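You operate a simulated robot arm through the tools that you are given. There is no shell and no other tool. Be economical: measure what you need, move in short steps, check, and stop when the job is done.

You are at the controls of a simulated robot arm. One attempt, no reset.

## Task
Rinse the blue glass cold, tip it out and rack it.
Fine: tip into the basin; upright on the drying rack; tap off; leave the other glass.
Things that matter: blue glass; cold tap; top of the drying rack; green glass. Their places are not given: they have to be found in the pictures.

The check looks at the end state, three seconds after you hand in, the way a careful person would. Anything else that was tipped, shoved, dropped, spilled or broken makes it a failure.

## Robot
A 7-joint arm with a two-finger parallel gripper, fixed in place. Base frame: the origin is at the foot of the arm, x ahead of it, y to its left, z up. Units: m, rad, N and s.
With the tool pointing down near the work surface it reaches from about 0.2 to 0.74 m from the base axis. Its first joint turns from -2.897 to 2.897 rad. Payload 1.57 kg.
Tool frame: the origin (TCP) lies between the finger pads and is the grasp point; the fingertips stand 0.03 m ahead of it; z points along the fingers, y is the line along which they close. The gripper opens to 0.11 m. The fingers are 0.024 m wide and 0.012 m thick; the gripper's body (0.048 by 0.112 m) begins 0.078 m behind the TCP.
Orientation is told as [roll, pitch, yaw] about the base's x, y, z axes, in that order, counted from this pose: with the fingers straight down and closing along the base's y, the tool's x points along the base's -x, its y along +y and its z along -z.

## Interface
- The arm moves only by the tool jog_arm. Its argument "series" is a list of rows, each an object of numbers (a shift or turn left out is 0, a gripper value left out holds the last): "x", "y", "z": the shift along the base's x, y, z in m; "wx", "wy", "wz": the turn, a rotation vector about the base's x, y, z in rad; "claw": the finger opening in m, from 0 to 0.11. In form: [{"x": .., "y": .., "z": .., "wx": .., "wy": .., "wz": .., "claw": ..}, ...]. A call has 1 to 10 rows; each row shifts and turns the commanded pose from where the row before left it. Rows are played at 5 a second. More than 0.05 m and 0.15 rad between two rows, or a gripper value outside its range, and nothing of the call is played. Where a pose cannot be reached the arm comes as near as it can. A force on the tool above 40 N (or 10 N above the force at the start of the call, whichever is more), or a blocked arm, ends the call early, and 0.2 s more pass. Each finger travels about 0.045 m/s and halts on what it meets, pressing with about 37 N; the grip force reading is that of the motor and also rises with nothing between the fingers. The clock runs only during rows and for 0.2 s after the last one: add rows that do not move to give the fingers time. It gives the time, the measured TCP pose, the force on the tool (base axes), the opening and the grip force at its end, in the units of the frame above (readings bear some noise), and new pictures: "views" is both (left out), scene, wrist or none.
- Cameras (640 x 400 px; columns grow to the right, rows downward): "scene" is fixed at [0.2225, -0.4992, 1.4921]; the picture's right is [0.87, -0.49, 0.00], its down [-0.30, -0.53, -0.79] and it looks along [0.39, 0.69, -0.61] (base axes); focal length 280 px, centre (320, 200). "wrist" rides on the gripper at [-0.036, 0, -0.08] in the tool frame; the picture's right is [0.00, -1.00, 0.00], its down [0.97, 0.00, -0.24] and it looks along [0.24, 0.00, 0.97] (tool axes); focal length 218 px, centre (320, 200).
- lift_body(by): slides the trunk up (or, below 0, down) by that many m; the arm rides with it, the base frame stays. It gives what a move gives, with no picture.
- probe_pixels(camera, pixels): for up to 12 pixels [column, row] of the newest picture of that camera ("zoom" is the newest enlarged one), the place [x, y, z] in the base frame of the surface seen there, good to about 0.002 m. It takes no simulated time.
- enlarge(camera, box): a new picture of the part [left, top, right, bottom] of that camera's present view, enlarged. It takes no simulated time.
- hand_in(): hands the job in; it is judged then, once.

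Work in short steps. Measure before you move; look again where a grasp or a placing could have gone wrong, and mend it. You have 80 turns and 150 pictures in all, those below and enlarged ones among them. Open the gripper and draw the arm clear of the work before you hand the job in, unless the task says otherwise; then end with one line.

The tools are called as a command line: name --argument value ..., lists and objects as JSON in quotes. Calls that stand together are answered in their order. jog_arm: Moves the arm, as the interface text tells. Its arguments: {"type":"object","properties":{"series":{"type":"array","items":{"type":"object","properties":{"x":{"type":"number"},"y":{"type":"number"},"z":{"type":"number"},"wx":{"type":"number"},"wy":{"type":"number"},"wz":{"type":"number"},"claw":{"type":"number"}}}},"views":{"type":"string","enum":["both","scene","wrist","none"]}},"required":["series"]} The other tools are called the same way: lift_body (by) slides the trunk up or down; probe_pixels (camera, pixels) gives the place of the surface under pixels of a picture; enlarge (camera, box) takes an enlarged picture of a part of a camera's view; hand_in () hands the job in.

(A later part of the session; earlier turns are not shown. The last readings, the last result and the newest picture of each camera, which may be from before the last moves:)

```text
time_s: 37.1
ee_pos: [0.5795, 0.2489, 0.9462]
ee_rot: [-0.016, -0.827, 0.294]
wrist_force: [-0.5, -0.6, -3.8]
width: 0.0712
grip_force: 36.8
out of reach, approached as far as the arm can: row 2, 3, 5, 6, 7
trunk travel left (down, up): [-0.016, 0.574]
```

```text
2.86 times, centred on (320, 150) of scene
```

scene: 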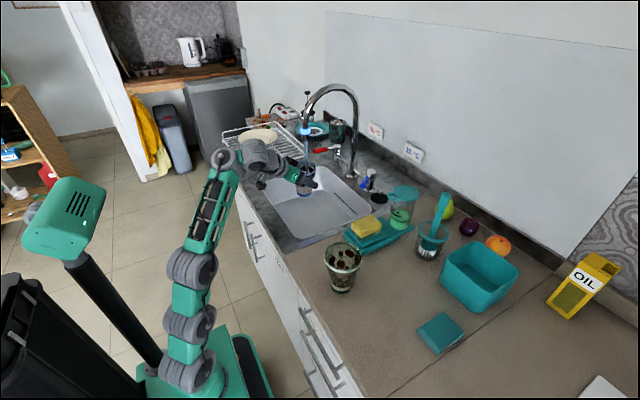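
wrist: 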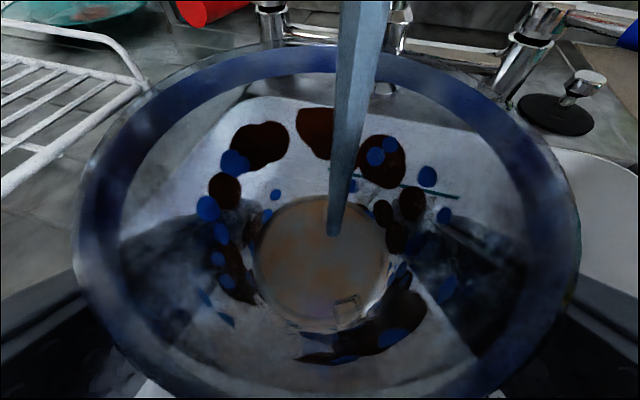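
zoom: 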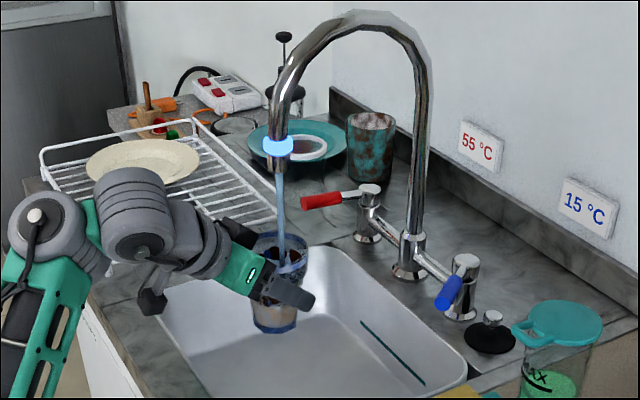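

The stream lands inside the glass, and some dirt spots are turning blue, which may be rinse progress. I'll hold still and let it run.

jog_arm --series '[{}, {}, {}, {}, {}, {}, {}, {}, {}, {}]' --views "wrist"

```text
time_s: 39.4
ee_pos: [0.5795, 0.2479, 0.9462]
ee_rot: [-0.019, -0.826, 0.298]
wrist_force: [0.4, -0.5, -4.8]
width: 0.0708
grip_force: 37.2
trunk travel left (down, up): [-0.016, 0.574]
```

wrist: 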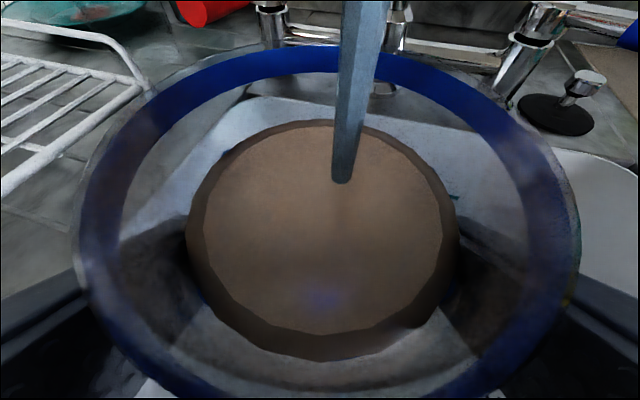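

The glass is about two-thirds full of brown water and the dirt has dissolved. I'll hold about 1 s more and then move away from the stream.

jog_arm --series '[{}, {}, {}, {}]' --views "wrist"

```text
time_s: 40.4
ee_pos: [0.5794, 0.2481, 0.9459]
ee_rot: [-0.019, -0.826, 0.297]
wrist_force: [0.5, -0.1, -5.0]
width: 0.0712
grip_force: 36.6
trunk travel left (down, up): [-0.016, 0.574]
```

wrist: 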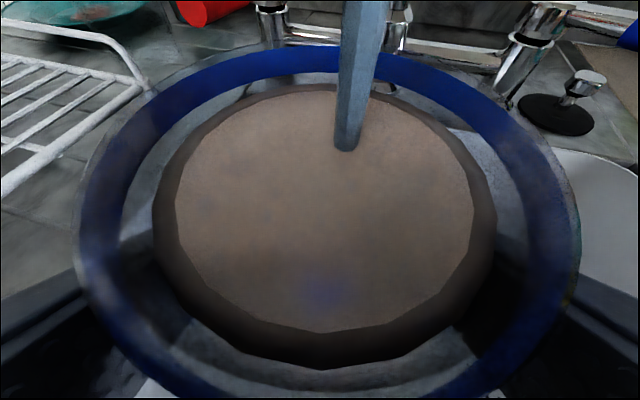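

The glass is nearly full. I'll back it out of the stream toward the robot, then go to mid-basin at about (0.57, 0.12) with more height for tipping.

jog_arm --series '[{"x": -0.025}, {"x": -0.025}, {"x": -0.02}, {"y": -0.03, "z": 0.015, "wz": -0.04}, {"y": -0.035, "z": 0.02, "wz": -0.04}, {"y": -0.035, "z": 0.02, "wz": -0.04}, {"y": -0.025, "x": 0.02, "z": 0.02, "wz": -0.04}, {"x": 0.025, "z": 0.025}, {"x": 0.015, "z": 0.02}, {}]'

```text
time_s: 42.5
ee_pos: [0.5204, 0.1379, 0.9723]
ee_rot: [-0.019, -0.825, 0.136]
wrist_force: [-0.2, -0.9, -5.4]
width: 0.0708
grip_force: 37.2
out of reach, approached as far as the arm can: row 5, 6, 7, 8, 9
trunk travel left (down, up): [-0.016, 0.574]
```

scene: 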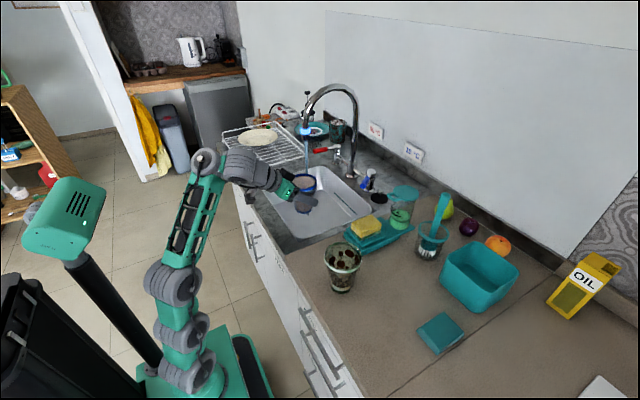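
wrist: 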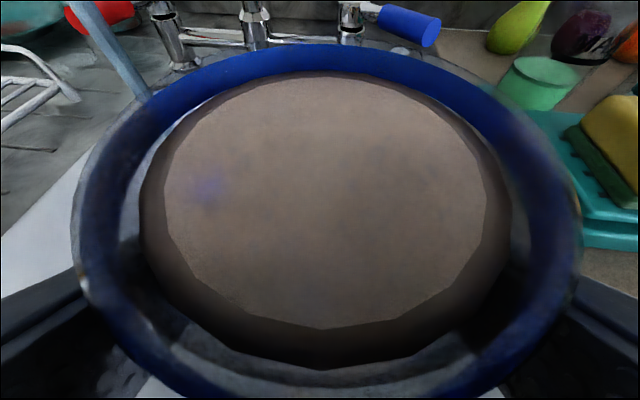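

Raising z at fixed pitch runs out of range. I'll move forward and raise while pitching the tool more horizontal, since those go together for this wrist.

jog_arm --series '[{"x": 0.02, "y": -0.005}, {"x": 0.015, "y": -0.005, "z": 0.015, "wx": 0.009, "wy": -0.06}, {"x": 0.015, "y": -0.005, "z": 0.02, "wx": 0.009, "wy": -0.06}, {"x": 0.01, "z": 0.02, "wx": 0.009, "wy": -0.06}, {"z": 0.02, "wx": 0.009, "wy": -0.06}, {}]'

```text
time_s: 44.0
ee_pos: [0.5813, 0.1233, 1.0464]
ee_rot: [-0.014, -1.07, 0.133]
wrist_force: [-0.6, 0.5, -6.5]
width: 0.0707
grip_force: 36.9
trunk travel left (down, up): [-0.016, 0.574]
```

scene: 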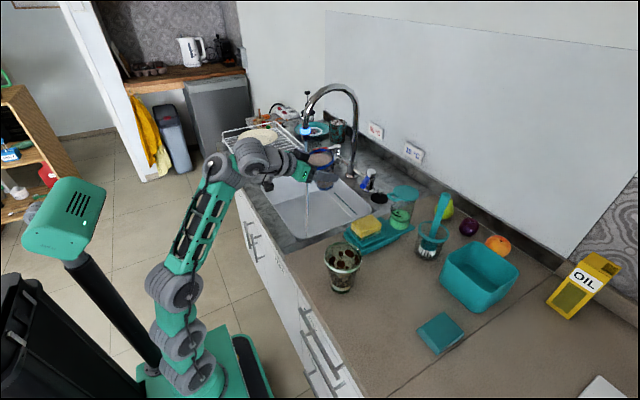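
wrist: 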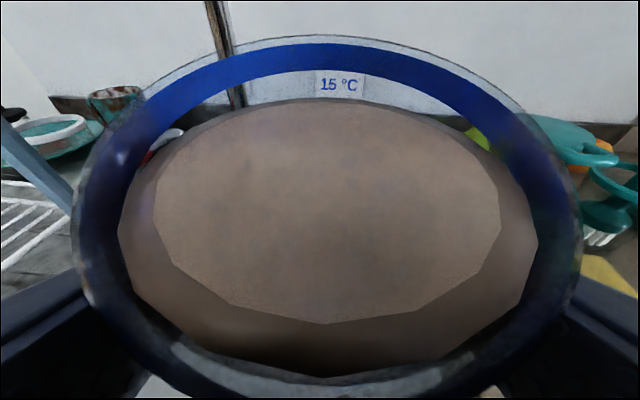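

The glass is still full and held at (0.58, 0.12, 1.05). I'll shift slightly to +y for margin, then roll about the tool axis so the mouth turns toward -y, over the basin.

jog_arm --series '[{"y": 0.015}, {"y": 0.015}, {"wx": 0.12, "wy": 0.016, "wz": -0.066}, {"wx": 0.12, "wy": 0.016, "wz": -0.066}, {"wx": 0.12, "wy": 0.016, "wz": -0.066}, {"wx": 0.12, "wy": 0.016, "wz": -0.066}, {"wx": 0.12, "wy": 0.016, "wz": -0.066}, {"wx": 0.12, "wy": 0.016, "wz": -0.066}]'

```text
time_s: 45.8
ee_pos: [0.5794, 0.1538, 1.0419]
ee_rot: [0.922, -0.63, -1.023]
wrist_force: [-0.3, -0.1, -5.2]
width: 0.0706
grip_force: 37.0
out of reach, approached as far as the arm can: row 2
trunk travel left (down, up): [-0.016, 0.574]
```

scene: 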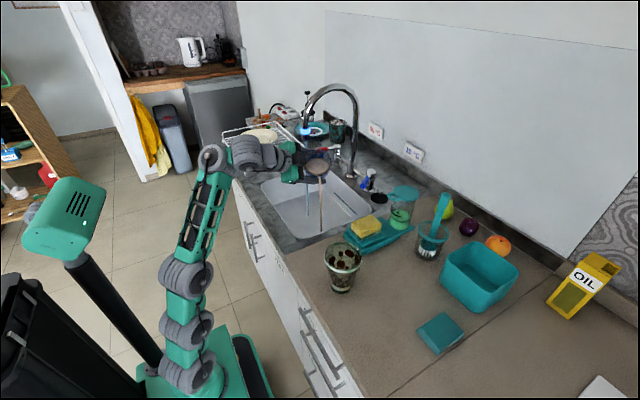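
wrist: 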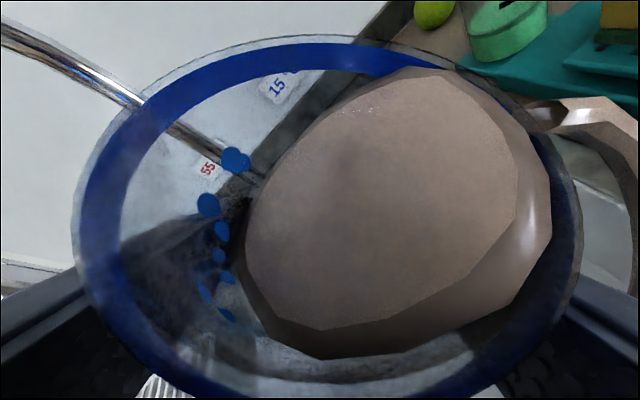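

Brown water is pouring into the basin at (320,215). I'll continue rolling.

jog_arm --series '[{"wx": 0.12, "wy": 0.016, "wz": -0.066}, {"wx": 0.12, "wy": 0.016, "wz": -0.066}, {"wx": 0.12, "wy": 0.016, "wz": -0.066}, {"wx": 0.12, "wy": 0.016, "wz": -0.066}, {"wx": 0.12, "wy": 0.016, "wz": -0.066}, {"wx": 0.12, "wy": 0.016, "wz": -0.066}]'

```text
time_s: 47.1
ee_pos: [0.5791, 0.1557, 1.0436]
ee_rot: [1.059, 0.079, -1.477]
wrist_force: [-0.4, 0.0, -3.3]
width: 0.0705
grip_force: 36.7
trunk travel left (down, up): [-0.016, 0.574]
```

scene: 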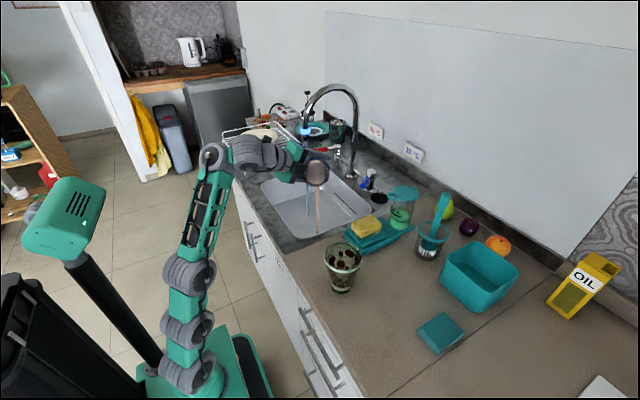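
wrist: 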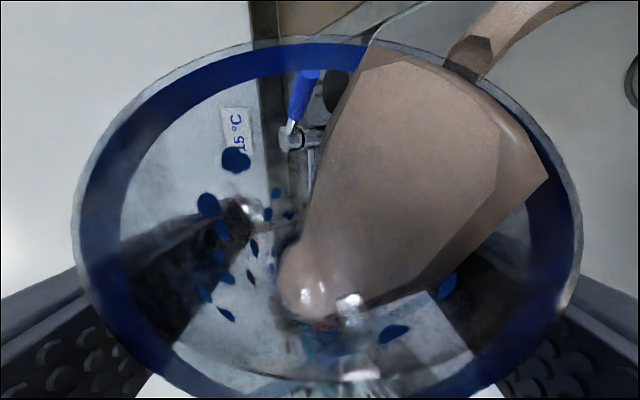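

It's pouring steadily. I'll roll further, to about 150°.

jog_arm --series '[{"wx": 0.12, "wy": 0.016, "wz": -0.066}, {"wx": 0.12, "wy": 0.016, "wz": -0.066}, {"wx": 0.12, "wy": 0.016, "wz": -0.066}, {"wx": 0.12, "wy": 0.016, "wz": -0.066}, {"wx": 0.12, "wy": 0.016, "wz": -0.066}, {"wx": 0.12, "wy": 0.016, "wz": -0.066}, {}, {}, {}]'

```text
time_s: 49.1
ee_pos: [0.5792, 0.1545, 1.0422]
ee_rot: [0.829, 0.772, -1.99]
wrist_force: [1.1, 0.1, -2.6]
width: 0.0706
grip_force: 36.8
trunk travel left (down, up): [-0.016, 0.574]
```

scene: 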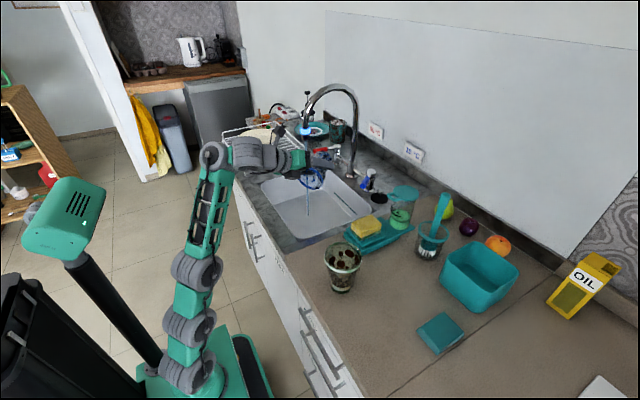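
wrist: 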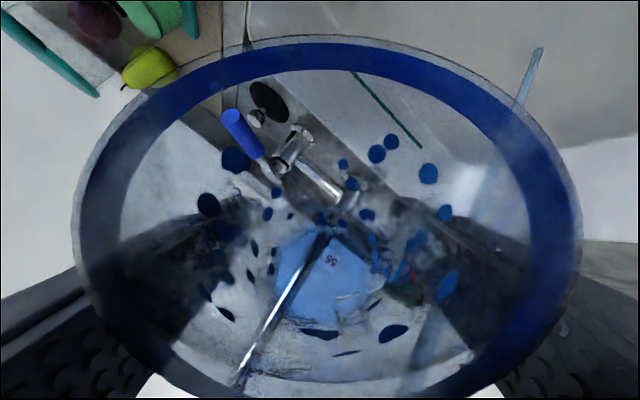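

The glass looks empty and its bottom is now light blue instead of brown. I'll enlarge to check for residue.

jog_arm --series '[{}, {}, {}, {}, {}]' --views "none"

enlarge --camera "wrist" --box '[160, 80, 480, 380]'

```text
time_s: 50.4
ee_pos: [0.5808, 0.1546, 1.0426]
ee_rot: [0.83, 0.769, -1.99]
wrist_force: [-0.7, 0.0, -2.0]
width: 0.0703
grip_force: 36.9
trunk travel left (down, up): [-0.016, 0.574]
```

```text
1.33 times, centred on (320, 230) of wrist
```

zoom: 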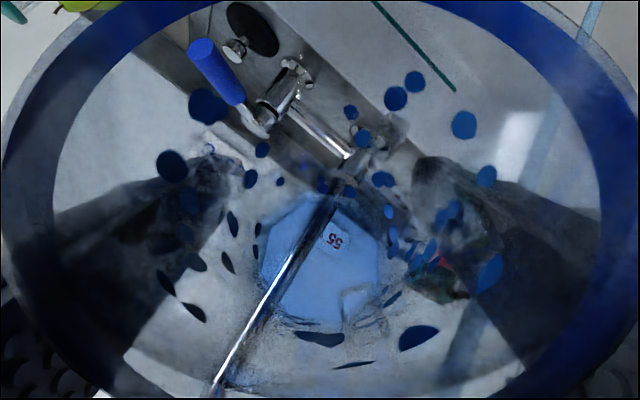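

The glass is clean and nearly horizontal now. I'll roll another 0.55 rad so the mouth points clearly down and any remainder drains.

jog_arm --series '[{"wx": 0.12, "wy": 0.016, "wz": -0.066}, {"wx": 0.12, "wy": 0.016, "wz": -0.066}, {"wx": 0.12, "wy": 0.016, "wz": -0.066}, {"wx": 0.12, "wy": 0.016, "wz": -0.066}, {}, {}, {}, {}, {}]'

```text
time_s: 52.4
ee_pos: [0.5788, 0.1553, 1.045]
ee_rot: [0.178, 1.064, -2.79]
wrist_force: [0.2, 0.2, -1.5]
width: 0.0704
grip_force: 36.9
trunk travel left (down, up): [-0.016, 0.574]
```

scene: 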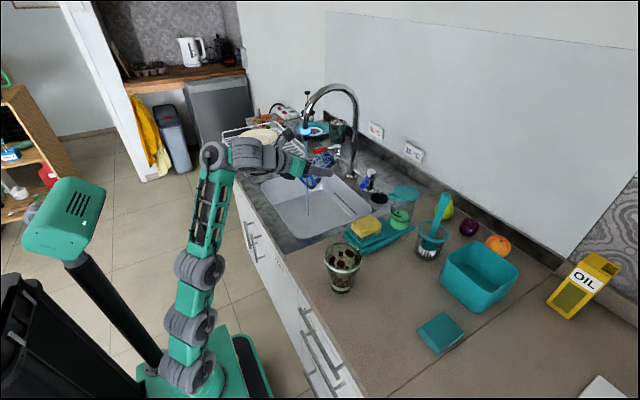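
wrist: 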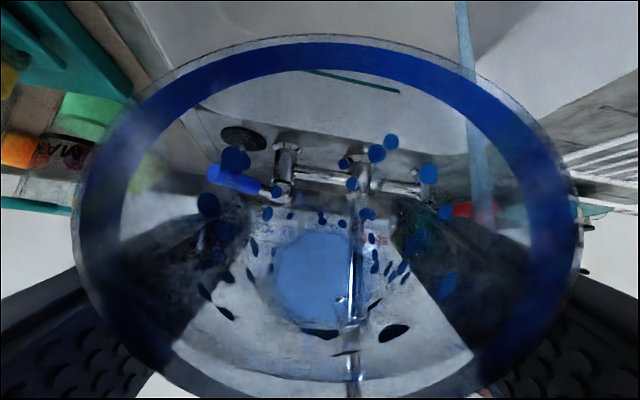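

The glass is drained. I'll roll back upright, reversing the 22 roll steps.

jog_arm --series '[{"wx": -0.12, "wy": -0.016, "wz": 0.066}, {"wx": -0.12, "wy": -0.016, "wz": 0.066}, {"wx": -0.12, "wy": -0.016, "wz": 0.066}, {"wx": -0.12, "wy": -0.016, "wz": 0.066}, {"wx": -0.12, "wy": -0.016, "wz": 0.066}, {"wx": -0.12, "wy": -0.016, "wz": 0.066}, {"wx": -0.12, "wy": -0.016, "wz": 0.066}, {"wx": -0.12, "wy": -0.016, "wz": 0.066}, {"wx": -0.12, "wy": -0.016, "wz": 0.066}, {"wx": -0.12, "wy": -0.016, "wz": 0.066}]' --views "none"

jog_arm --series '[{"wx": -0.12, "wy": -0.016, "wz": 0.066}, {"wx": -0.12, "wy": -0.016, "wz": 0.066}, {"wx": -0.12, "wy": -0.016, "wz": 0.066}, {"wx": -0.12, "wy": -0.016, "wz": 0.066}, {"wx": -0.12, "wy": -0.016, "wz": 0.066}, {"wx": -0.12, "wy": -0.016, "wz": 0.066}, {"wx": -0.12, "wy": -0.016, "wz": 0.066}, {"wx": -0.12, "wy": -0.016, "wz": 0.066}, {"wx": -0.12, "wy": -0.016, "wz": 0.066}, {"wx": -0.12, "wy": -0.016, "wz": 0.066}]' --views "none"

jog_arm --series '[{"wx": -0.12, "wy": -0.016, "wz": 0.066}, {"wx": -0.12, "wy": -0.016, "wz": 0.066}, {}]'

```text
time_s: 54.5
ee_pos: [0.5796, 0.1546, 1.0427]
ee_rot: [1.056, 0.075, -1.474]
wrist_force: [-0.3, 0.6, -3.6]
width: 0.0708
grip_force: 37.4
trunk travel left (down, up): [-0.016, 0.574]
```

```text
time_s: 56.8
ee_pos: [0.5792, 0.1554, 1.0427]
ee_rot: [0.448, -1.003, -0.396]
wrist_force: [0.6, -0.9, -2.0]
width: 0.0704
grip_force: 36.8
trunk travel left (down, up): [-0.016, 0.574]
```

```text
time_s: 57.5
ee_pos: [0.5799, 0.1542, 1.0427]
ee_rot: [-0.013, -1.069, 0.134]
wrist_force: [0.8, 0.0, -2.7]
width: 0.0703
grip_force: 36.6
trunk travel left (down, up): [-0.016, 0.574]
```

scene: 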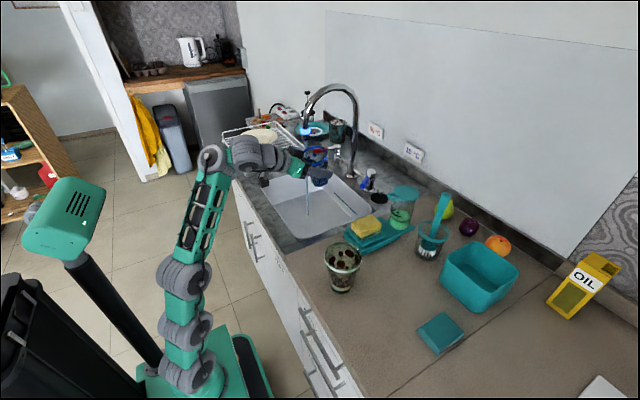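
wrist: 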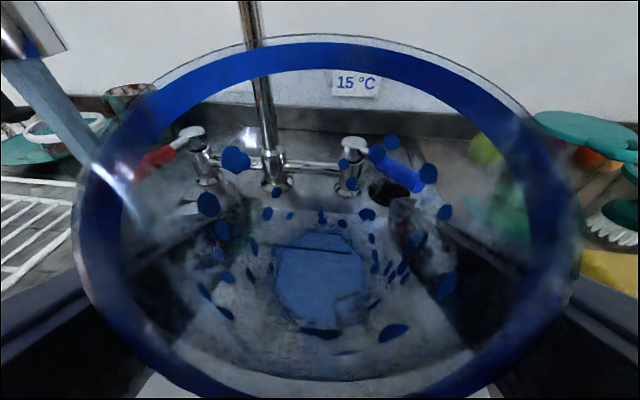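

The glass is clean, empty and almost upright. I'll pitch it back to vertical while retracting, keeping clear of the stream at y=0.24.

jog_arm --series '[{"x": -0.02, "z": -0.01, "wx": -0.008, "wy": 0.061}, {"x": -0.025, "z": -0.015, "wx": -0.008, "wy": 0.061}, {"x": -0.025, "z": -0.02, "wx": -0.008, "wy": 0.061}, {"x": -0.015, "z": -0.015, "wx": -0.008, "wy": 0.06}, {}]' --views "none"

lift_body --by 0.15

jog_arm --series '[{}]'

enlarge --camera "scene" --box '[210, 100, 320, 200]'

```text
time_s: 58.8
ee_pos: [0.4888, 0.1583, 0.9686]
ee_rot: [-0.012, -0.823, 0.13]
wrist_force: [-0.6, -0.2, -2.4]
width: 0.0706
grip_force: 36.8
out of reach, approached as far as the arm can: row 1, 2, 4
trunk travel left (down, up): [-0.016, 0.574]
```

```text
time_s: 60.5
ee_pos: [0.489, 0.1578, 1.1184]
ee_rot: [-0.011, -0.824, 0.13]
wrist_force: [0.6, 0.6, -2.4]
width: 0.0706
grip_force: 36.9
trunk travel left (down, up): [-0.166, 0.424]
```

```text
time_s: 60.9
ee_pos: [0.4883, 0.1587, 1.1183]
ee_rot: [-0.014, -0.825, 0.132]
wrist_force: [0.9, 0.4, -3.1]
width: 0.0706
grip_force: 36.8
trunk travel left (down, up): [-0.166, 0.424]
```

scene: 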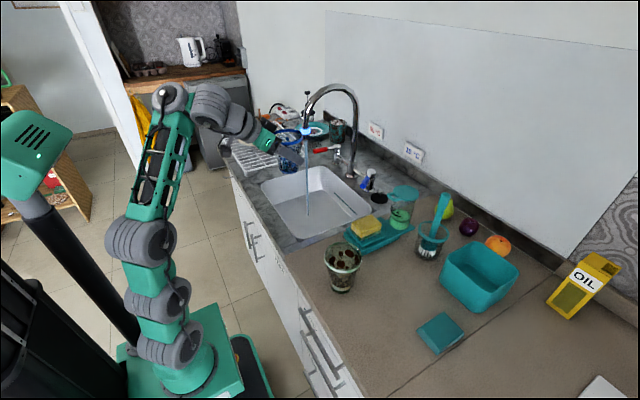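
wrist: 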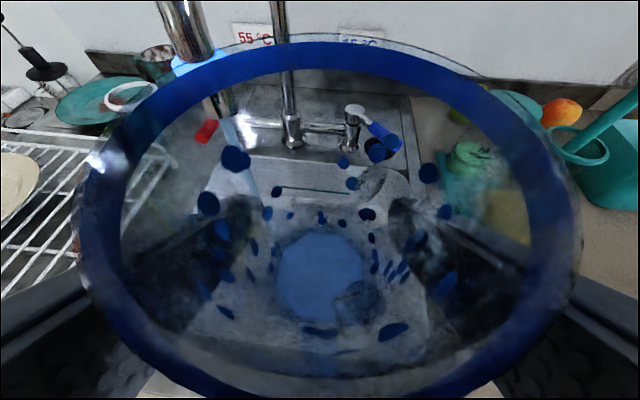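

```text
4.00 times, centred on (265, 150) of scene
```

zoom: 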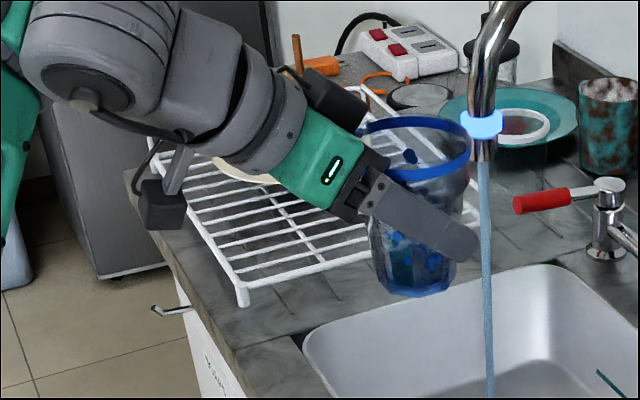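

The glass is upright. I'll probe the rack wires, in zoom coordinates, for surface height and free area.

probe_pixels --camera "zoom" --pixels '[[243, 287], [300, 270], [345, 258], [230, 262], [285, 251], [222, 244], [275, 235], [212, 228], [260, 220], [195, 195], [310, 265], [264, 243]]'

enlarge --camera "scene" --box '[220, 130, 290, 190]'

```text
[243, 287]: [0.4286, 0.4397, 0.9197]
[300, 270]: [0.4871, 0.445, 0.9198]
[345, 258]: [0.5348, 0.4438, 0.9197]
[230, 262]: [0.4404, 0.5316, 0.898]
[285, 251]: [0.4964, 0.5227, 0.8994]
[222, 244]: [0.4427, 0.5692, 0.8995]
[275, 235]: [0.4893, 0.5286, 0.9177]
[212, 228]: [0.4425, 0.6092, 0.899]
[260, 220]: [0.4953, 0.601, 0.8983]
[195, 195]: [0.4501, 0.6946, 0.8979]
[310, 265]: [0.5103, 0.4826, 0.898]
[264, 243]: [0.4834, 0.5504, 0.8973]
```

```text
6.67 times, centred on (255, 160) of scene
```

zoom: 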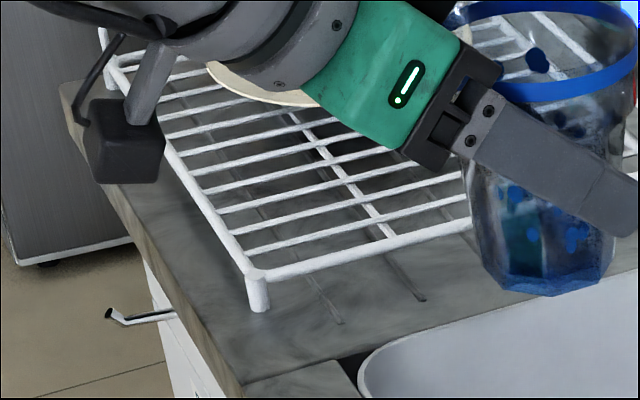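

The rack surface is at z≈0.918, with wires along x. I need their exact y positions so the glass base rests on two wires, so I'll probe along a line.

probe_pixels --camera "zoom" --pixels '[[310, 263], [300, 237], [295, 238], [330, 205], [290, 215], [275, 190], [260, 170], [250, 155], [388, 233], [365, 200], [345, 180], [320, 144]]'

enlarge --camera "scene" --box '[236, 150, 272, 176]'

```text
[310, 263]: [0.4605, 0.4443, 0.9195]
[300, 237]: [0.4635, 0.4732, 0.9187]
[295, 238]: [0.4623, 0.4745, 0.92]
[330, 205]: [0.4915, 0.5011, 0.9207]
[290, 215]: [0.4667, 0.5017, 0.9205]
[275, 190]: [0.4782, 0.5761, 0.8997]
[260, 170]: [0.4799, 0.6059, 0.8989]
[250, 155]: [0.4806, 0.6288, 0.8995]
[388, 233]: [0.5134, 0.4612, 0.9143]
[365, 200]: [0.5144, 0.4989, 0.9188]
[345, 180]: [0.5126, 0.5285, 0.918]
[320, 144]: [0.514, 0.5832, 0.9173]
```

```text
15.38 times, centred on (254, 163) of scene
```

zoom: 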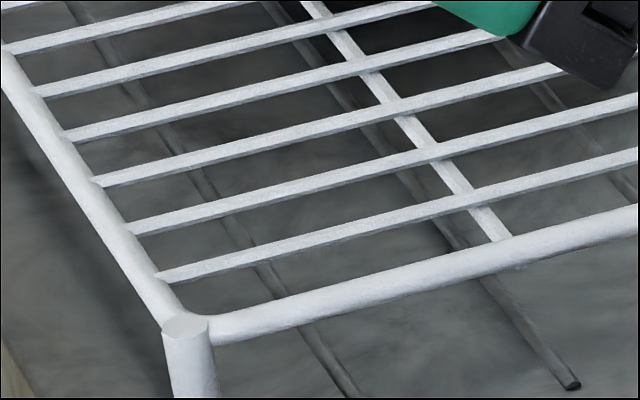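

The wires lie at y=0.473, 0.501, 0.5285…, about 0.0275 apart with tops at z≈0.919. I'll aim for a spot between two wires, around (0.475, 0.487), well short of the plate. First I'll sweep there at height, clear of the spout.

jog_arm --series '[{"x": -0.015, "y": 0.04, "wz": 0.06}, {"x": -0.015, "y": 0.04, "wz": 0.06}, {"x": -0.005, "y": 0.04, "wz": 0.06}, {"y": 0.04, "wz": 0.06}, {"y": 0.04, "wz": 0.06}, {"y": 0.04, "wz": 0.06}, {"y": 0.04, "wz": 0.06}, {"x": 0.01, "y": 0.04, "wz": 0.06}, {"x": 0.012, "y": 0.008}, {}]'

```text
time_s: 63.1
ee_pos: [0.4485, 0.4734, 1.057]
ee_rot: [-0.012, -0.825, 0.612]
wrist_force: [0.1, 0.2, -2.7]
width: 0.0701
grip_force: 36.5
out of reach, approached as far as the arm can: row 1, 2, 3, 4, 5, 7, 8, 9
trunk travel left (down, up): [-0.166, 0.424]
```

scene: 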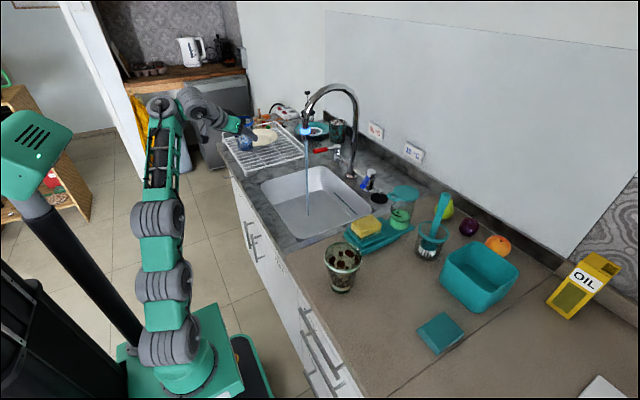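
wrist: 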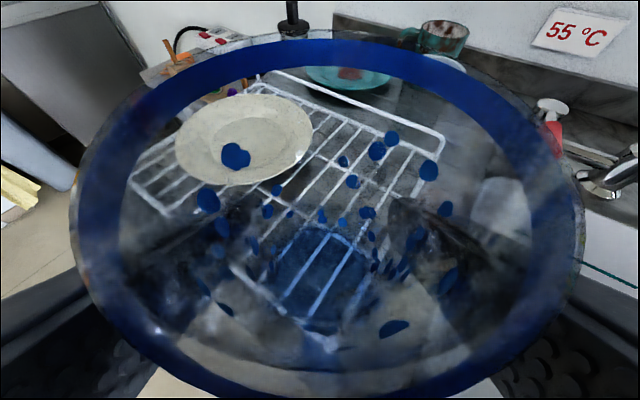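

The glass is upright and just above the rack corner. I'll nudge it to the target x,y and then use the trunk for a straight descent.

jog_arm --series '[{"x": 0.013, "y": 0.007, "z": -0.01}, {"x": 0.014, "y": 0.007, "z": -0.01}, {}]' --views "wrist"

```text
time_s: 63.9
ee_pos: [0.4767, 0.4884, 1.037]
ee_rot: [-0.012, -0.822, 0.612]
wrist_force: [0.7, 0.3, -2.6]
width: 0.0702
grip_force: 37.1
trunk travel left (down, up): [-0.166, 0.424]
```

wrist: 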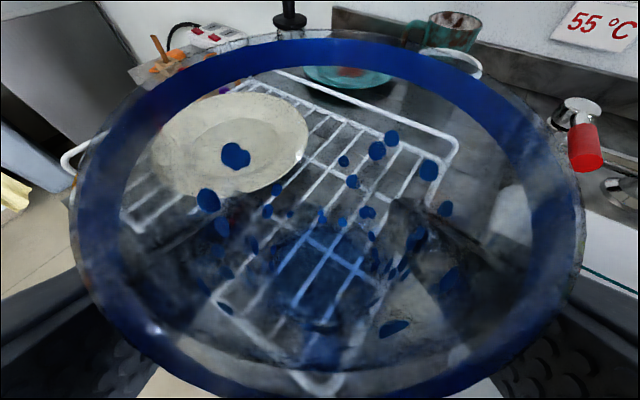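

The glass is at (0.4767, 0.4884), centred between the wires at 0.473 and 0.501. I'll lower it 0.05 m with the trunk, then finish in small steps.

lift_body --by -0.05

jog_arm --series '[{}]' --views "none"

enlarge --camera "scene" --box '[220, 110, 300, 190]'

```text
time_s: 64.8
ee_pos: [0.4763, 0.4872, 0.9869]
ee_rot: [-0.014, -0.825, 0.61]
wrist_force: [-1.1, -0.5, -1.7]
width: 0.0702
grip_force: 36.6
trunk travel left (down, up): [-0.116, 0.474]
```

```text
time_s: 65.2
ee_pos: [0.4758, 0.4871, 0.9882]
ee_rot: [-0.013, -0.824, 0.611]
wrist_force: [-0.9, 0.5, -2.4]
width: 0.0703
grip_force: 36.7
trunk travel left (down, up): [-0.116, 0.474]
```

```text
5.00 times, centred on (260, 150) of scene
```

zoom: 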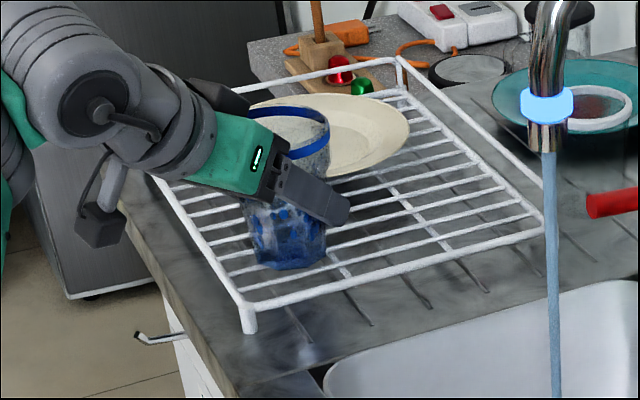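

The glass hangs just above the wires. I'll descend in 3 mm steps, watching the vertical force.

jog_arm --series '[{"z": -0.003}, {"z": -0.003}, {}]' --views "none"

jog_arm --series '[{"z": -0.002}, {}]' --views "none"

```text
time_s: 66.0
ee_pos: [0.4766, 0.4873, 0.9819]
ee_rot: [-0.012, -0.824, 0.611]
wrist_force: [0.2, 0.0, -2.2]
width: 0.0701
grip_force: 37.2
trunk travel left (down, up): [-0.116, 0.474]
```

```text
time_s: 66.6
ee_pos: [0.4757, 0.4867, 0.9793]
ee_rot: [-0.011, -0.825, 0.611]
wrist_force: [-0.1, 0.0, -2.6]
width: 0.0701
grip_force: 37.0
trunk travel left (down, up): [-0.116, 0.474]
```

There's no contact yet. I'll continue in 2 mm steps.

jog_arm --series '[{"z": -0.002}, {}]' --views "none"

jog_arm --series '[{"z": -0.002}, {}]' --views "none"

enlarge --camera "scene" --box '[236, 140, 276, 176]'

```text
time_s: 67.2
ee_pos: [0.4756, 0.4857, 0.9774]
ee_rot: [-0.012, -0.828, 0.611]
wrist_force: [-0.3, -0.7, 1.8]
width: 0.0703
grip_force: 37.3
trunk travel left (down, up): [-0.116, 0.474]
```

```text
time_s: 67.8
ee_pos: [0.4738, 0.487, 0.9779]
ee_rot: [-0.009, -0.83, 0.609]
wrist_force: [0.1, 3.8, 14.1]
width: 0.07
grip_force: 37.2
trunk travel left (down, up): [-0.116, 0.474]
```

```text
11.11 times, centred on (256, 158) of scene
```

zoom: 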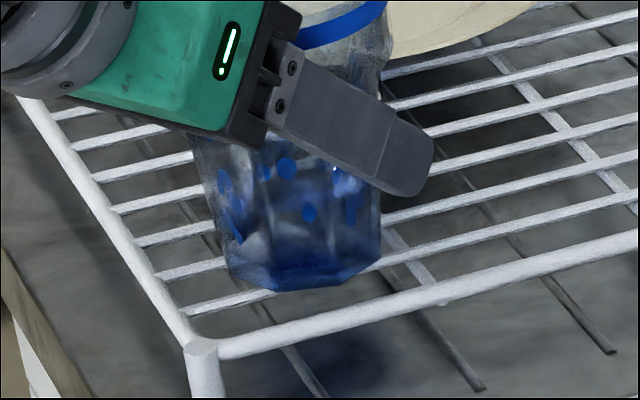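

The glass is in contact with the rack, with Fz at +14 N. I'll ease up 1 mm and then open gradually.

jog_arm --series '[{"z": 0.0015}, {"claw": 0.075}, {"claw": 0.08}, {"claw": 0.088}, {"claw": 0.096}, {}]'

enlarge --camera "scene" --box '[220, 110, 300, 190]'

```text
time_s: 69.2
ee_pos: [0.4765, 0.4878, 0.9768]
ee_rot: [-0.012, -0.825, 0.61]
wrist_force: [0.3, 0.3, 0.1]
width: 0.0958
grip_force: 0.1
trunk travel left (down, up): [-0.116, 0.474]
```

scene: 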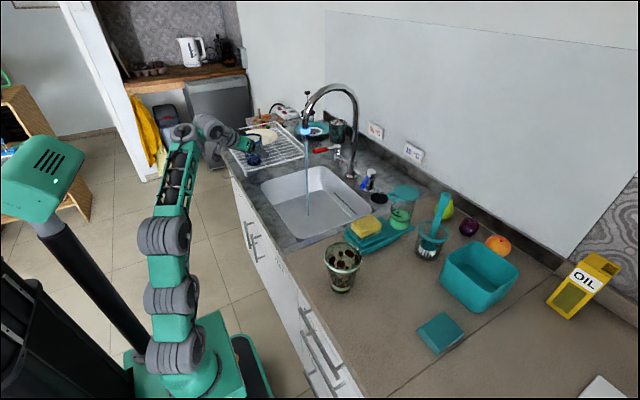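
wrist: 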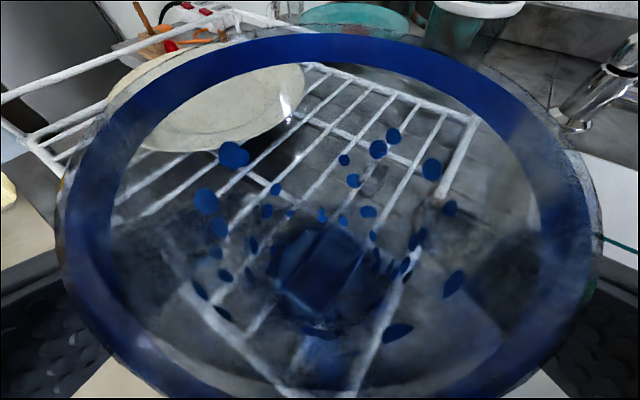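

```text
5.00 times, centred on (260, 150) of scene
```

zoom: 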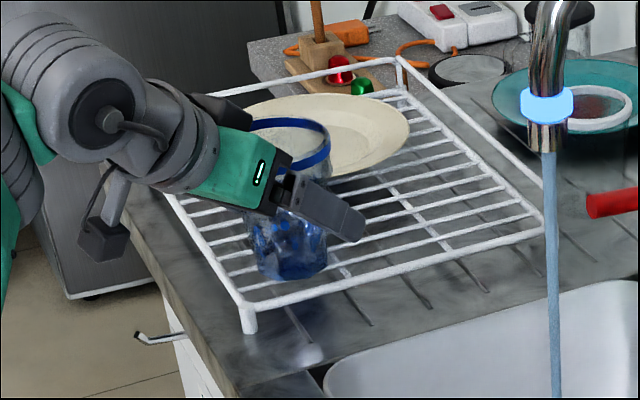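

The glass stands upright on the wires, released. I'll open fully and rise straight up with the trunk, which follows an exact vertical path with the fingers clearing both sides.

jog_arm --series '[{"claw": 0.11}, {}]' --views "none"

lift_body --by 0.15

jog_arm --series '[{"x": -0.01, "y": -0.04, "wz": -0.06}, {"x": -0.01, "y": -0.04, "wz": -0.06}, {"x": -0.01, "y": -0.04, "wz": -0.06}, {"y": -0.04, "wz": -0.06}, {"y": -0.04, "wz": -0.06}, {"y": -0.04, "wz": -0.06}, {"y": -0.04, "wz": -0.06, "claw": 0.06}, {"x": 0.01, "y": -0.04, "wz": -0.06}, {"x": 0.02, "y": -0.03, "wz": -0.06}, {"x": 0.02}]'

enlarge --camera "scene" --box '[220, 110, 300, 190]'

```text
time_s: 69.8
ee_pos: [0.4764, 0.4865, 0.9761]
ee_rot: [-0.011, -0.826, 0.611]
wrist_force: [0.5, -0.4, 0.6]
width: 0.1103
grip_force: 0.0
trunk travel left (down, up): [-0.116, 0.474]
```

```text
time_s: 71.6
ee_pos: [0.476, 0.4871, 1.1254]
ee_rot: [-0.013, -0.825, 0.61]
wrist_force: [0.8, 0.6, -0.4]
width: 0.1102
grip_force: 0.1
trunk travel left (down, up): [-0.266, 0.324]
```

```text
time_s: 73.8
ee_pos: [0.4968, 0.1359, 1.1264]
ee_rot: [-0.012, -0.825, 0.071]
wrist_force: [0.7, 0.2, 0.7]
width: 0.0598
grip_force: 0.2
trunk travel left (down, up): [-0.266, 0.324]
```

scene: 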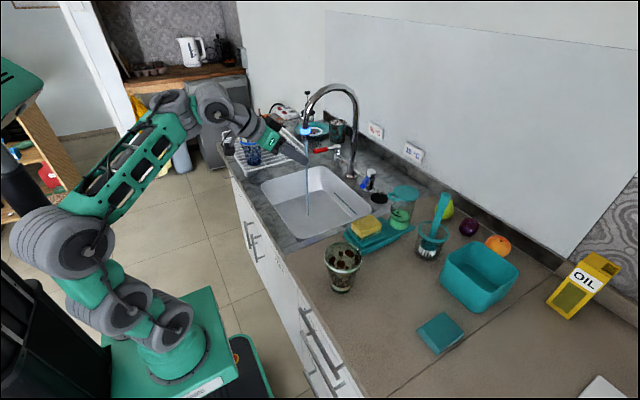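
wrist: 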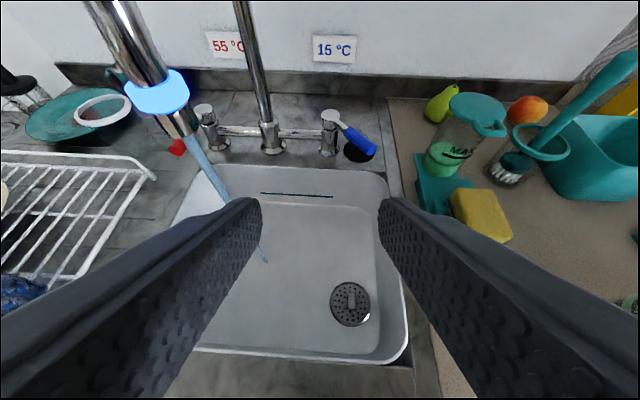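

```text
5.00 times, centred on (260, 150) of scene
```

zoom: 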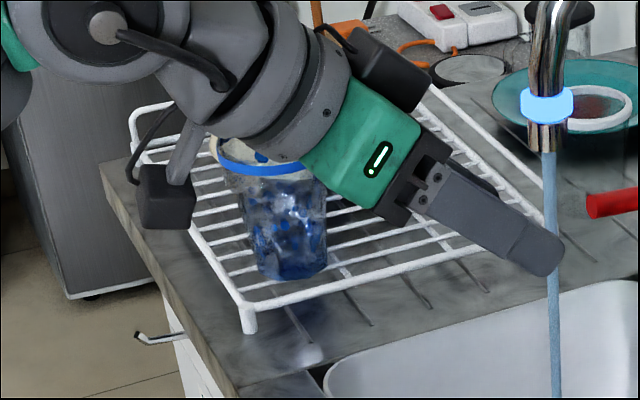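

The glass stays put on the rack. Now for the tap: the lever is at wrist (355,140). I'll probe it to plan closing.

probe_pixels --camera "wrist" --pixels '[[371, 150], [360, 141], [348, 130], [330, 116], [335, 122]]'

```text
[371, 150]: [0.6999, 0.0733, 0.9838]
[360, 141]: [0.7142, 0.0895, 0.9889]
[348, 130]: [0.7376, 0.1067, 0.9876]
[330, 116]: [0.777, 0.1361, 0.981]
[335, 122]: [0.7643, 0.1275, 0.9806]
```

The lever tip is at about (0.70, 0.073, 0.984). I'll align at y≈0.075 with yaw 0 and pitch about -0.73, then lower the trunk by 0.115 m to the earlier working height.

jog_arm --series '[{"y": -0.03, "wz": -0.035, "wy": 0.05}, {"y": -0.03, "wz": -0.035, "wy": 0.05}, {"x": 0.02}]' --views "none"

lift_body --by -0.115

jog_arm --series '[{"x": 0.03, "z": 0.01}, {"x": 0.03, "z": 0.005}, {"x": 0.03}, {"x": 0.03}, {}]'

```text
time_s: 74.6
ee_pos: [0.5164, 0.0775, 1.1264]
ee_rot: [-0.007, -0.724, -0.004]
wrist_force: [-0.2, 0.4, -0.7]
width: 0.0599
grip_force: 0.0
trunk travel left (down, up): [-0.266, 0.324]
```

```text
time_s: 76.0
ee_pos: [0.5171, 0.076, 1.012]
ee_rot: [-0.008, -0.726, -0.003]
wrist_force: [0.2, 0.1, 0.5]
width: 0.0597
grip_force: 0.1
trunk travel left (down, up): [-0.151, 0.439]
```

```text
time_s: 77.2
ee_pos: [0.6369, 0.0752, 1.0266]
ee_rot: [-0.008, -0.725, -0.003]
wrist_force: [-0.3, 0.1, -0.4]
width: 0.06
grip_force: 0.0
trunk travel left (down, up): [-0.151, 0.439]
```

scene: 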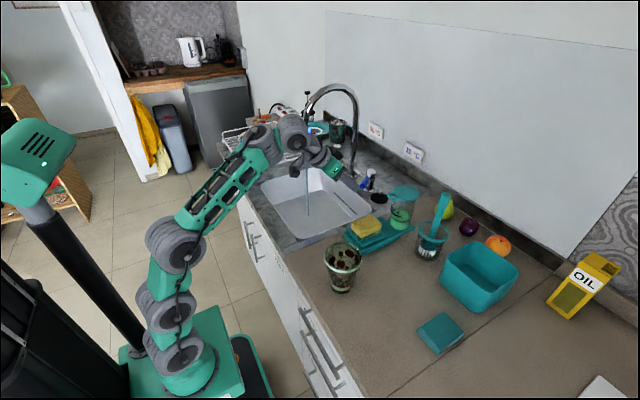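
wrist: 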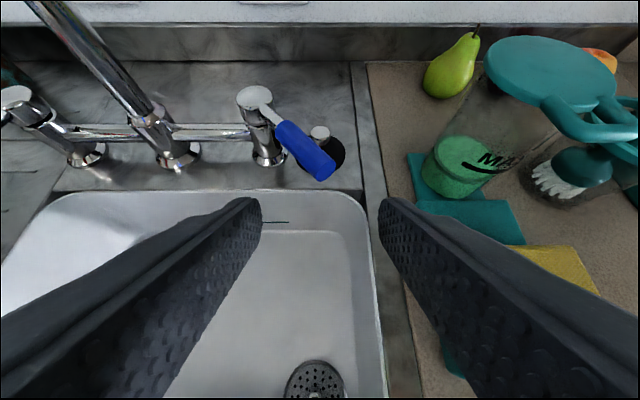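

The lever tip at (322,168) is ahead and between the fingers. I'll advance and descend to straddle it.

jog_arm --series '[{"x": 0.015, "z": -0.01, "y": -0.004}, {"x": 0.015, "z": -0.01}, {"x": 0.015, "z": -0.01}, {"x": 0.006, "z": -0.006}, {}]' --views "wrist"

```text
time_s: 78.4
ee_pos: [0.6873, 0.0734, 0.991]
ee_rot: [-0.005, -0.724, -0.003]
wrist_force: [-0.6, 0.2, -0.1]
width: 0.0602
grip_force: 0.2
trunk travel left (down, up): [-0.151, 0.439]
```

wrist: 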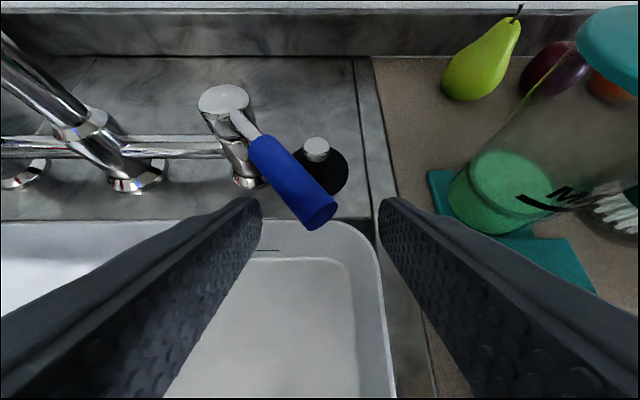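

The lever is between the fingers. I'll narrow the claw to 0.045 and sweep +y to swing the lever back.

jog_arm --series '[{"claw": 0.045}, {"y": 0.012}, {"y": 0.012}, {"y": 0.012}, {"y": 0.01}, {"y": 0.01}, {"y": 0.008}, {}]'

enlarge --camera "scene" --box '[260, 80, 400, 220]'

```text
time_s: 80.2
ee_pos: [0.6866, 0.1368, 0.9899]
ee_rot: [-0.008, -0.722, -0.002]
wrist_force: [0.2, 0.0, 0.0]
width: 0.045
grip_force: 0.1
trunk travel left (down, up): [-0.151, 0.439]
```

scene: 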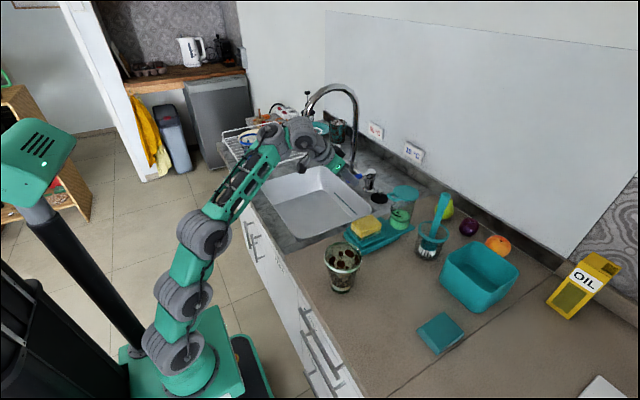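
wrist: 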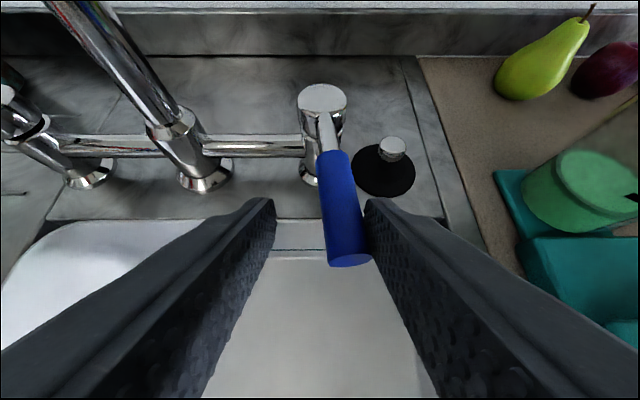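

```text
2.86 times, centred on (330, 150) of scene
```

zoom: 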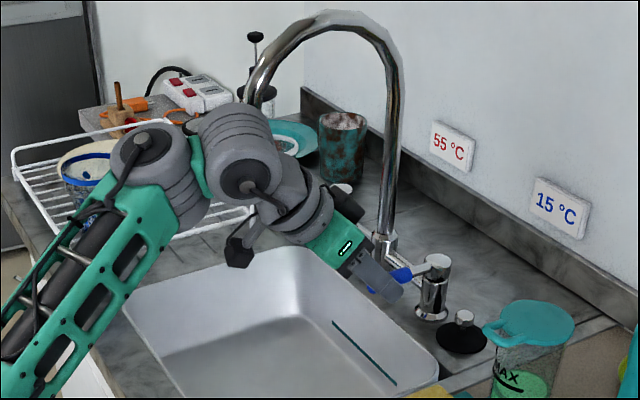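

The stream seems to have stopped, but the lever is still slightly off straight. I'll push gently another 1.4 cm to the stop.

jog_arm --series '[{"y": 0.005}, {"y": 0.005}, {"y": 0.004}, {}]' --views "wrist"

```text
time_s: 81.2
ee_pos: [0.6865, 0.151, 0.9911]
ee_rot: [-0.005, -0.726, -0.005]
wrist_force: [1.7, -3.2, 0.6]
width: 0.0483
grip_force: 1.7
trunk travel left (down, up): [-0.151, 0.439]
```

wrist: 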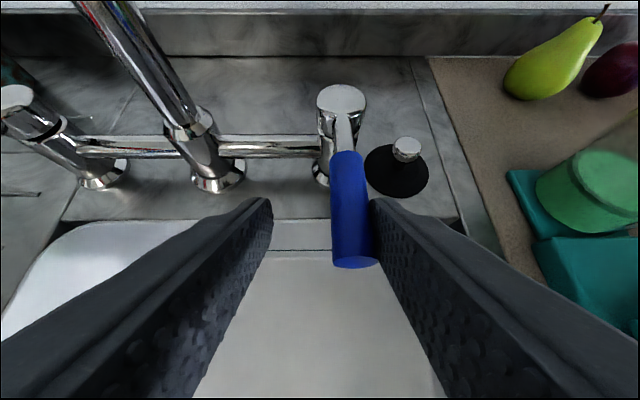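

The lever is straight and against its stop, with Fy at -3.2 N. I'll re-centre away from it, back out and check everything.

jog_arm --series '[{"y": -0.007, "claw": 0.055}, {"x": -0.03, "z": 0.02}, {"x": -0.03, "z": 0.02}, {"x": -0.03, "z": 0.03}, {"x": -0.025, "z": 0.035}, {"x": -0.02, "z": 0.035, "y": -0.02}, {"y": -0.045, "wz": -0.08}, {"y": -0.045, "wz": -0.08}, {"y": -0.045, "wz": -0.08}]'

enlarge --camera "scene" --box '[220, 70, 400, 220]'

```text
time_s: 83.2
ee_pos: [0.5497, 0.01, 1.0498]
ee_rot: [-0.005, -0.725, -0.246]
wrist_force: [-0.7, 0.8, -0.3]
width: 0.055
grip_force: 0.1
out of reach, approached as far as the arm can: row 3, 4, 5, 6
trunk travel left (down, up): [-0.151, 0.439]
```

scene: 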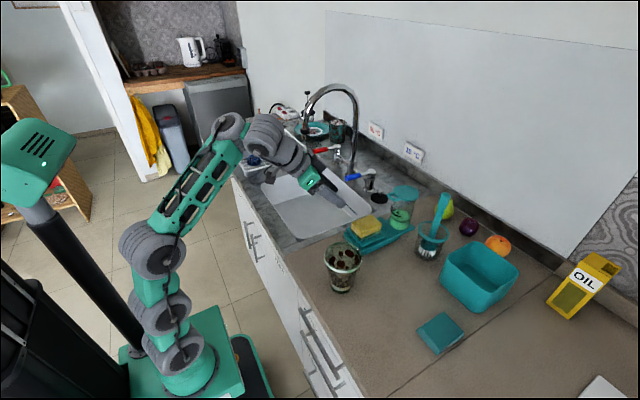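
wrist: 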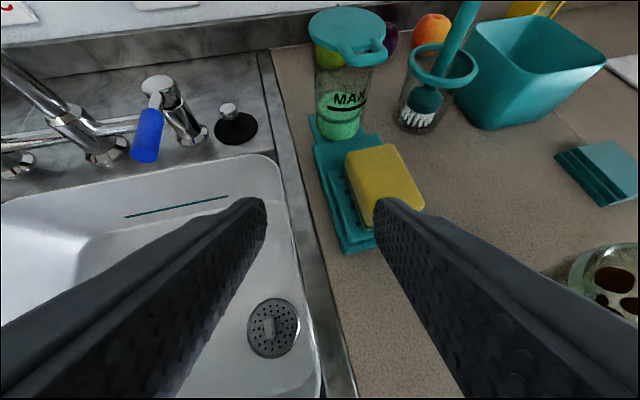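

```text
2.67 times, centred on (310, 145) of scene
```

zoom: 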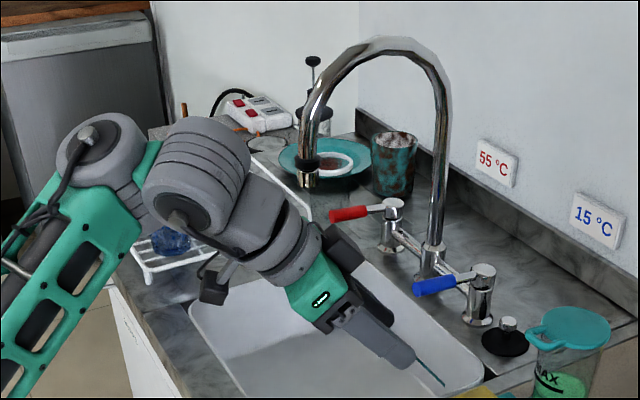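

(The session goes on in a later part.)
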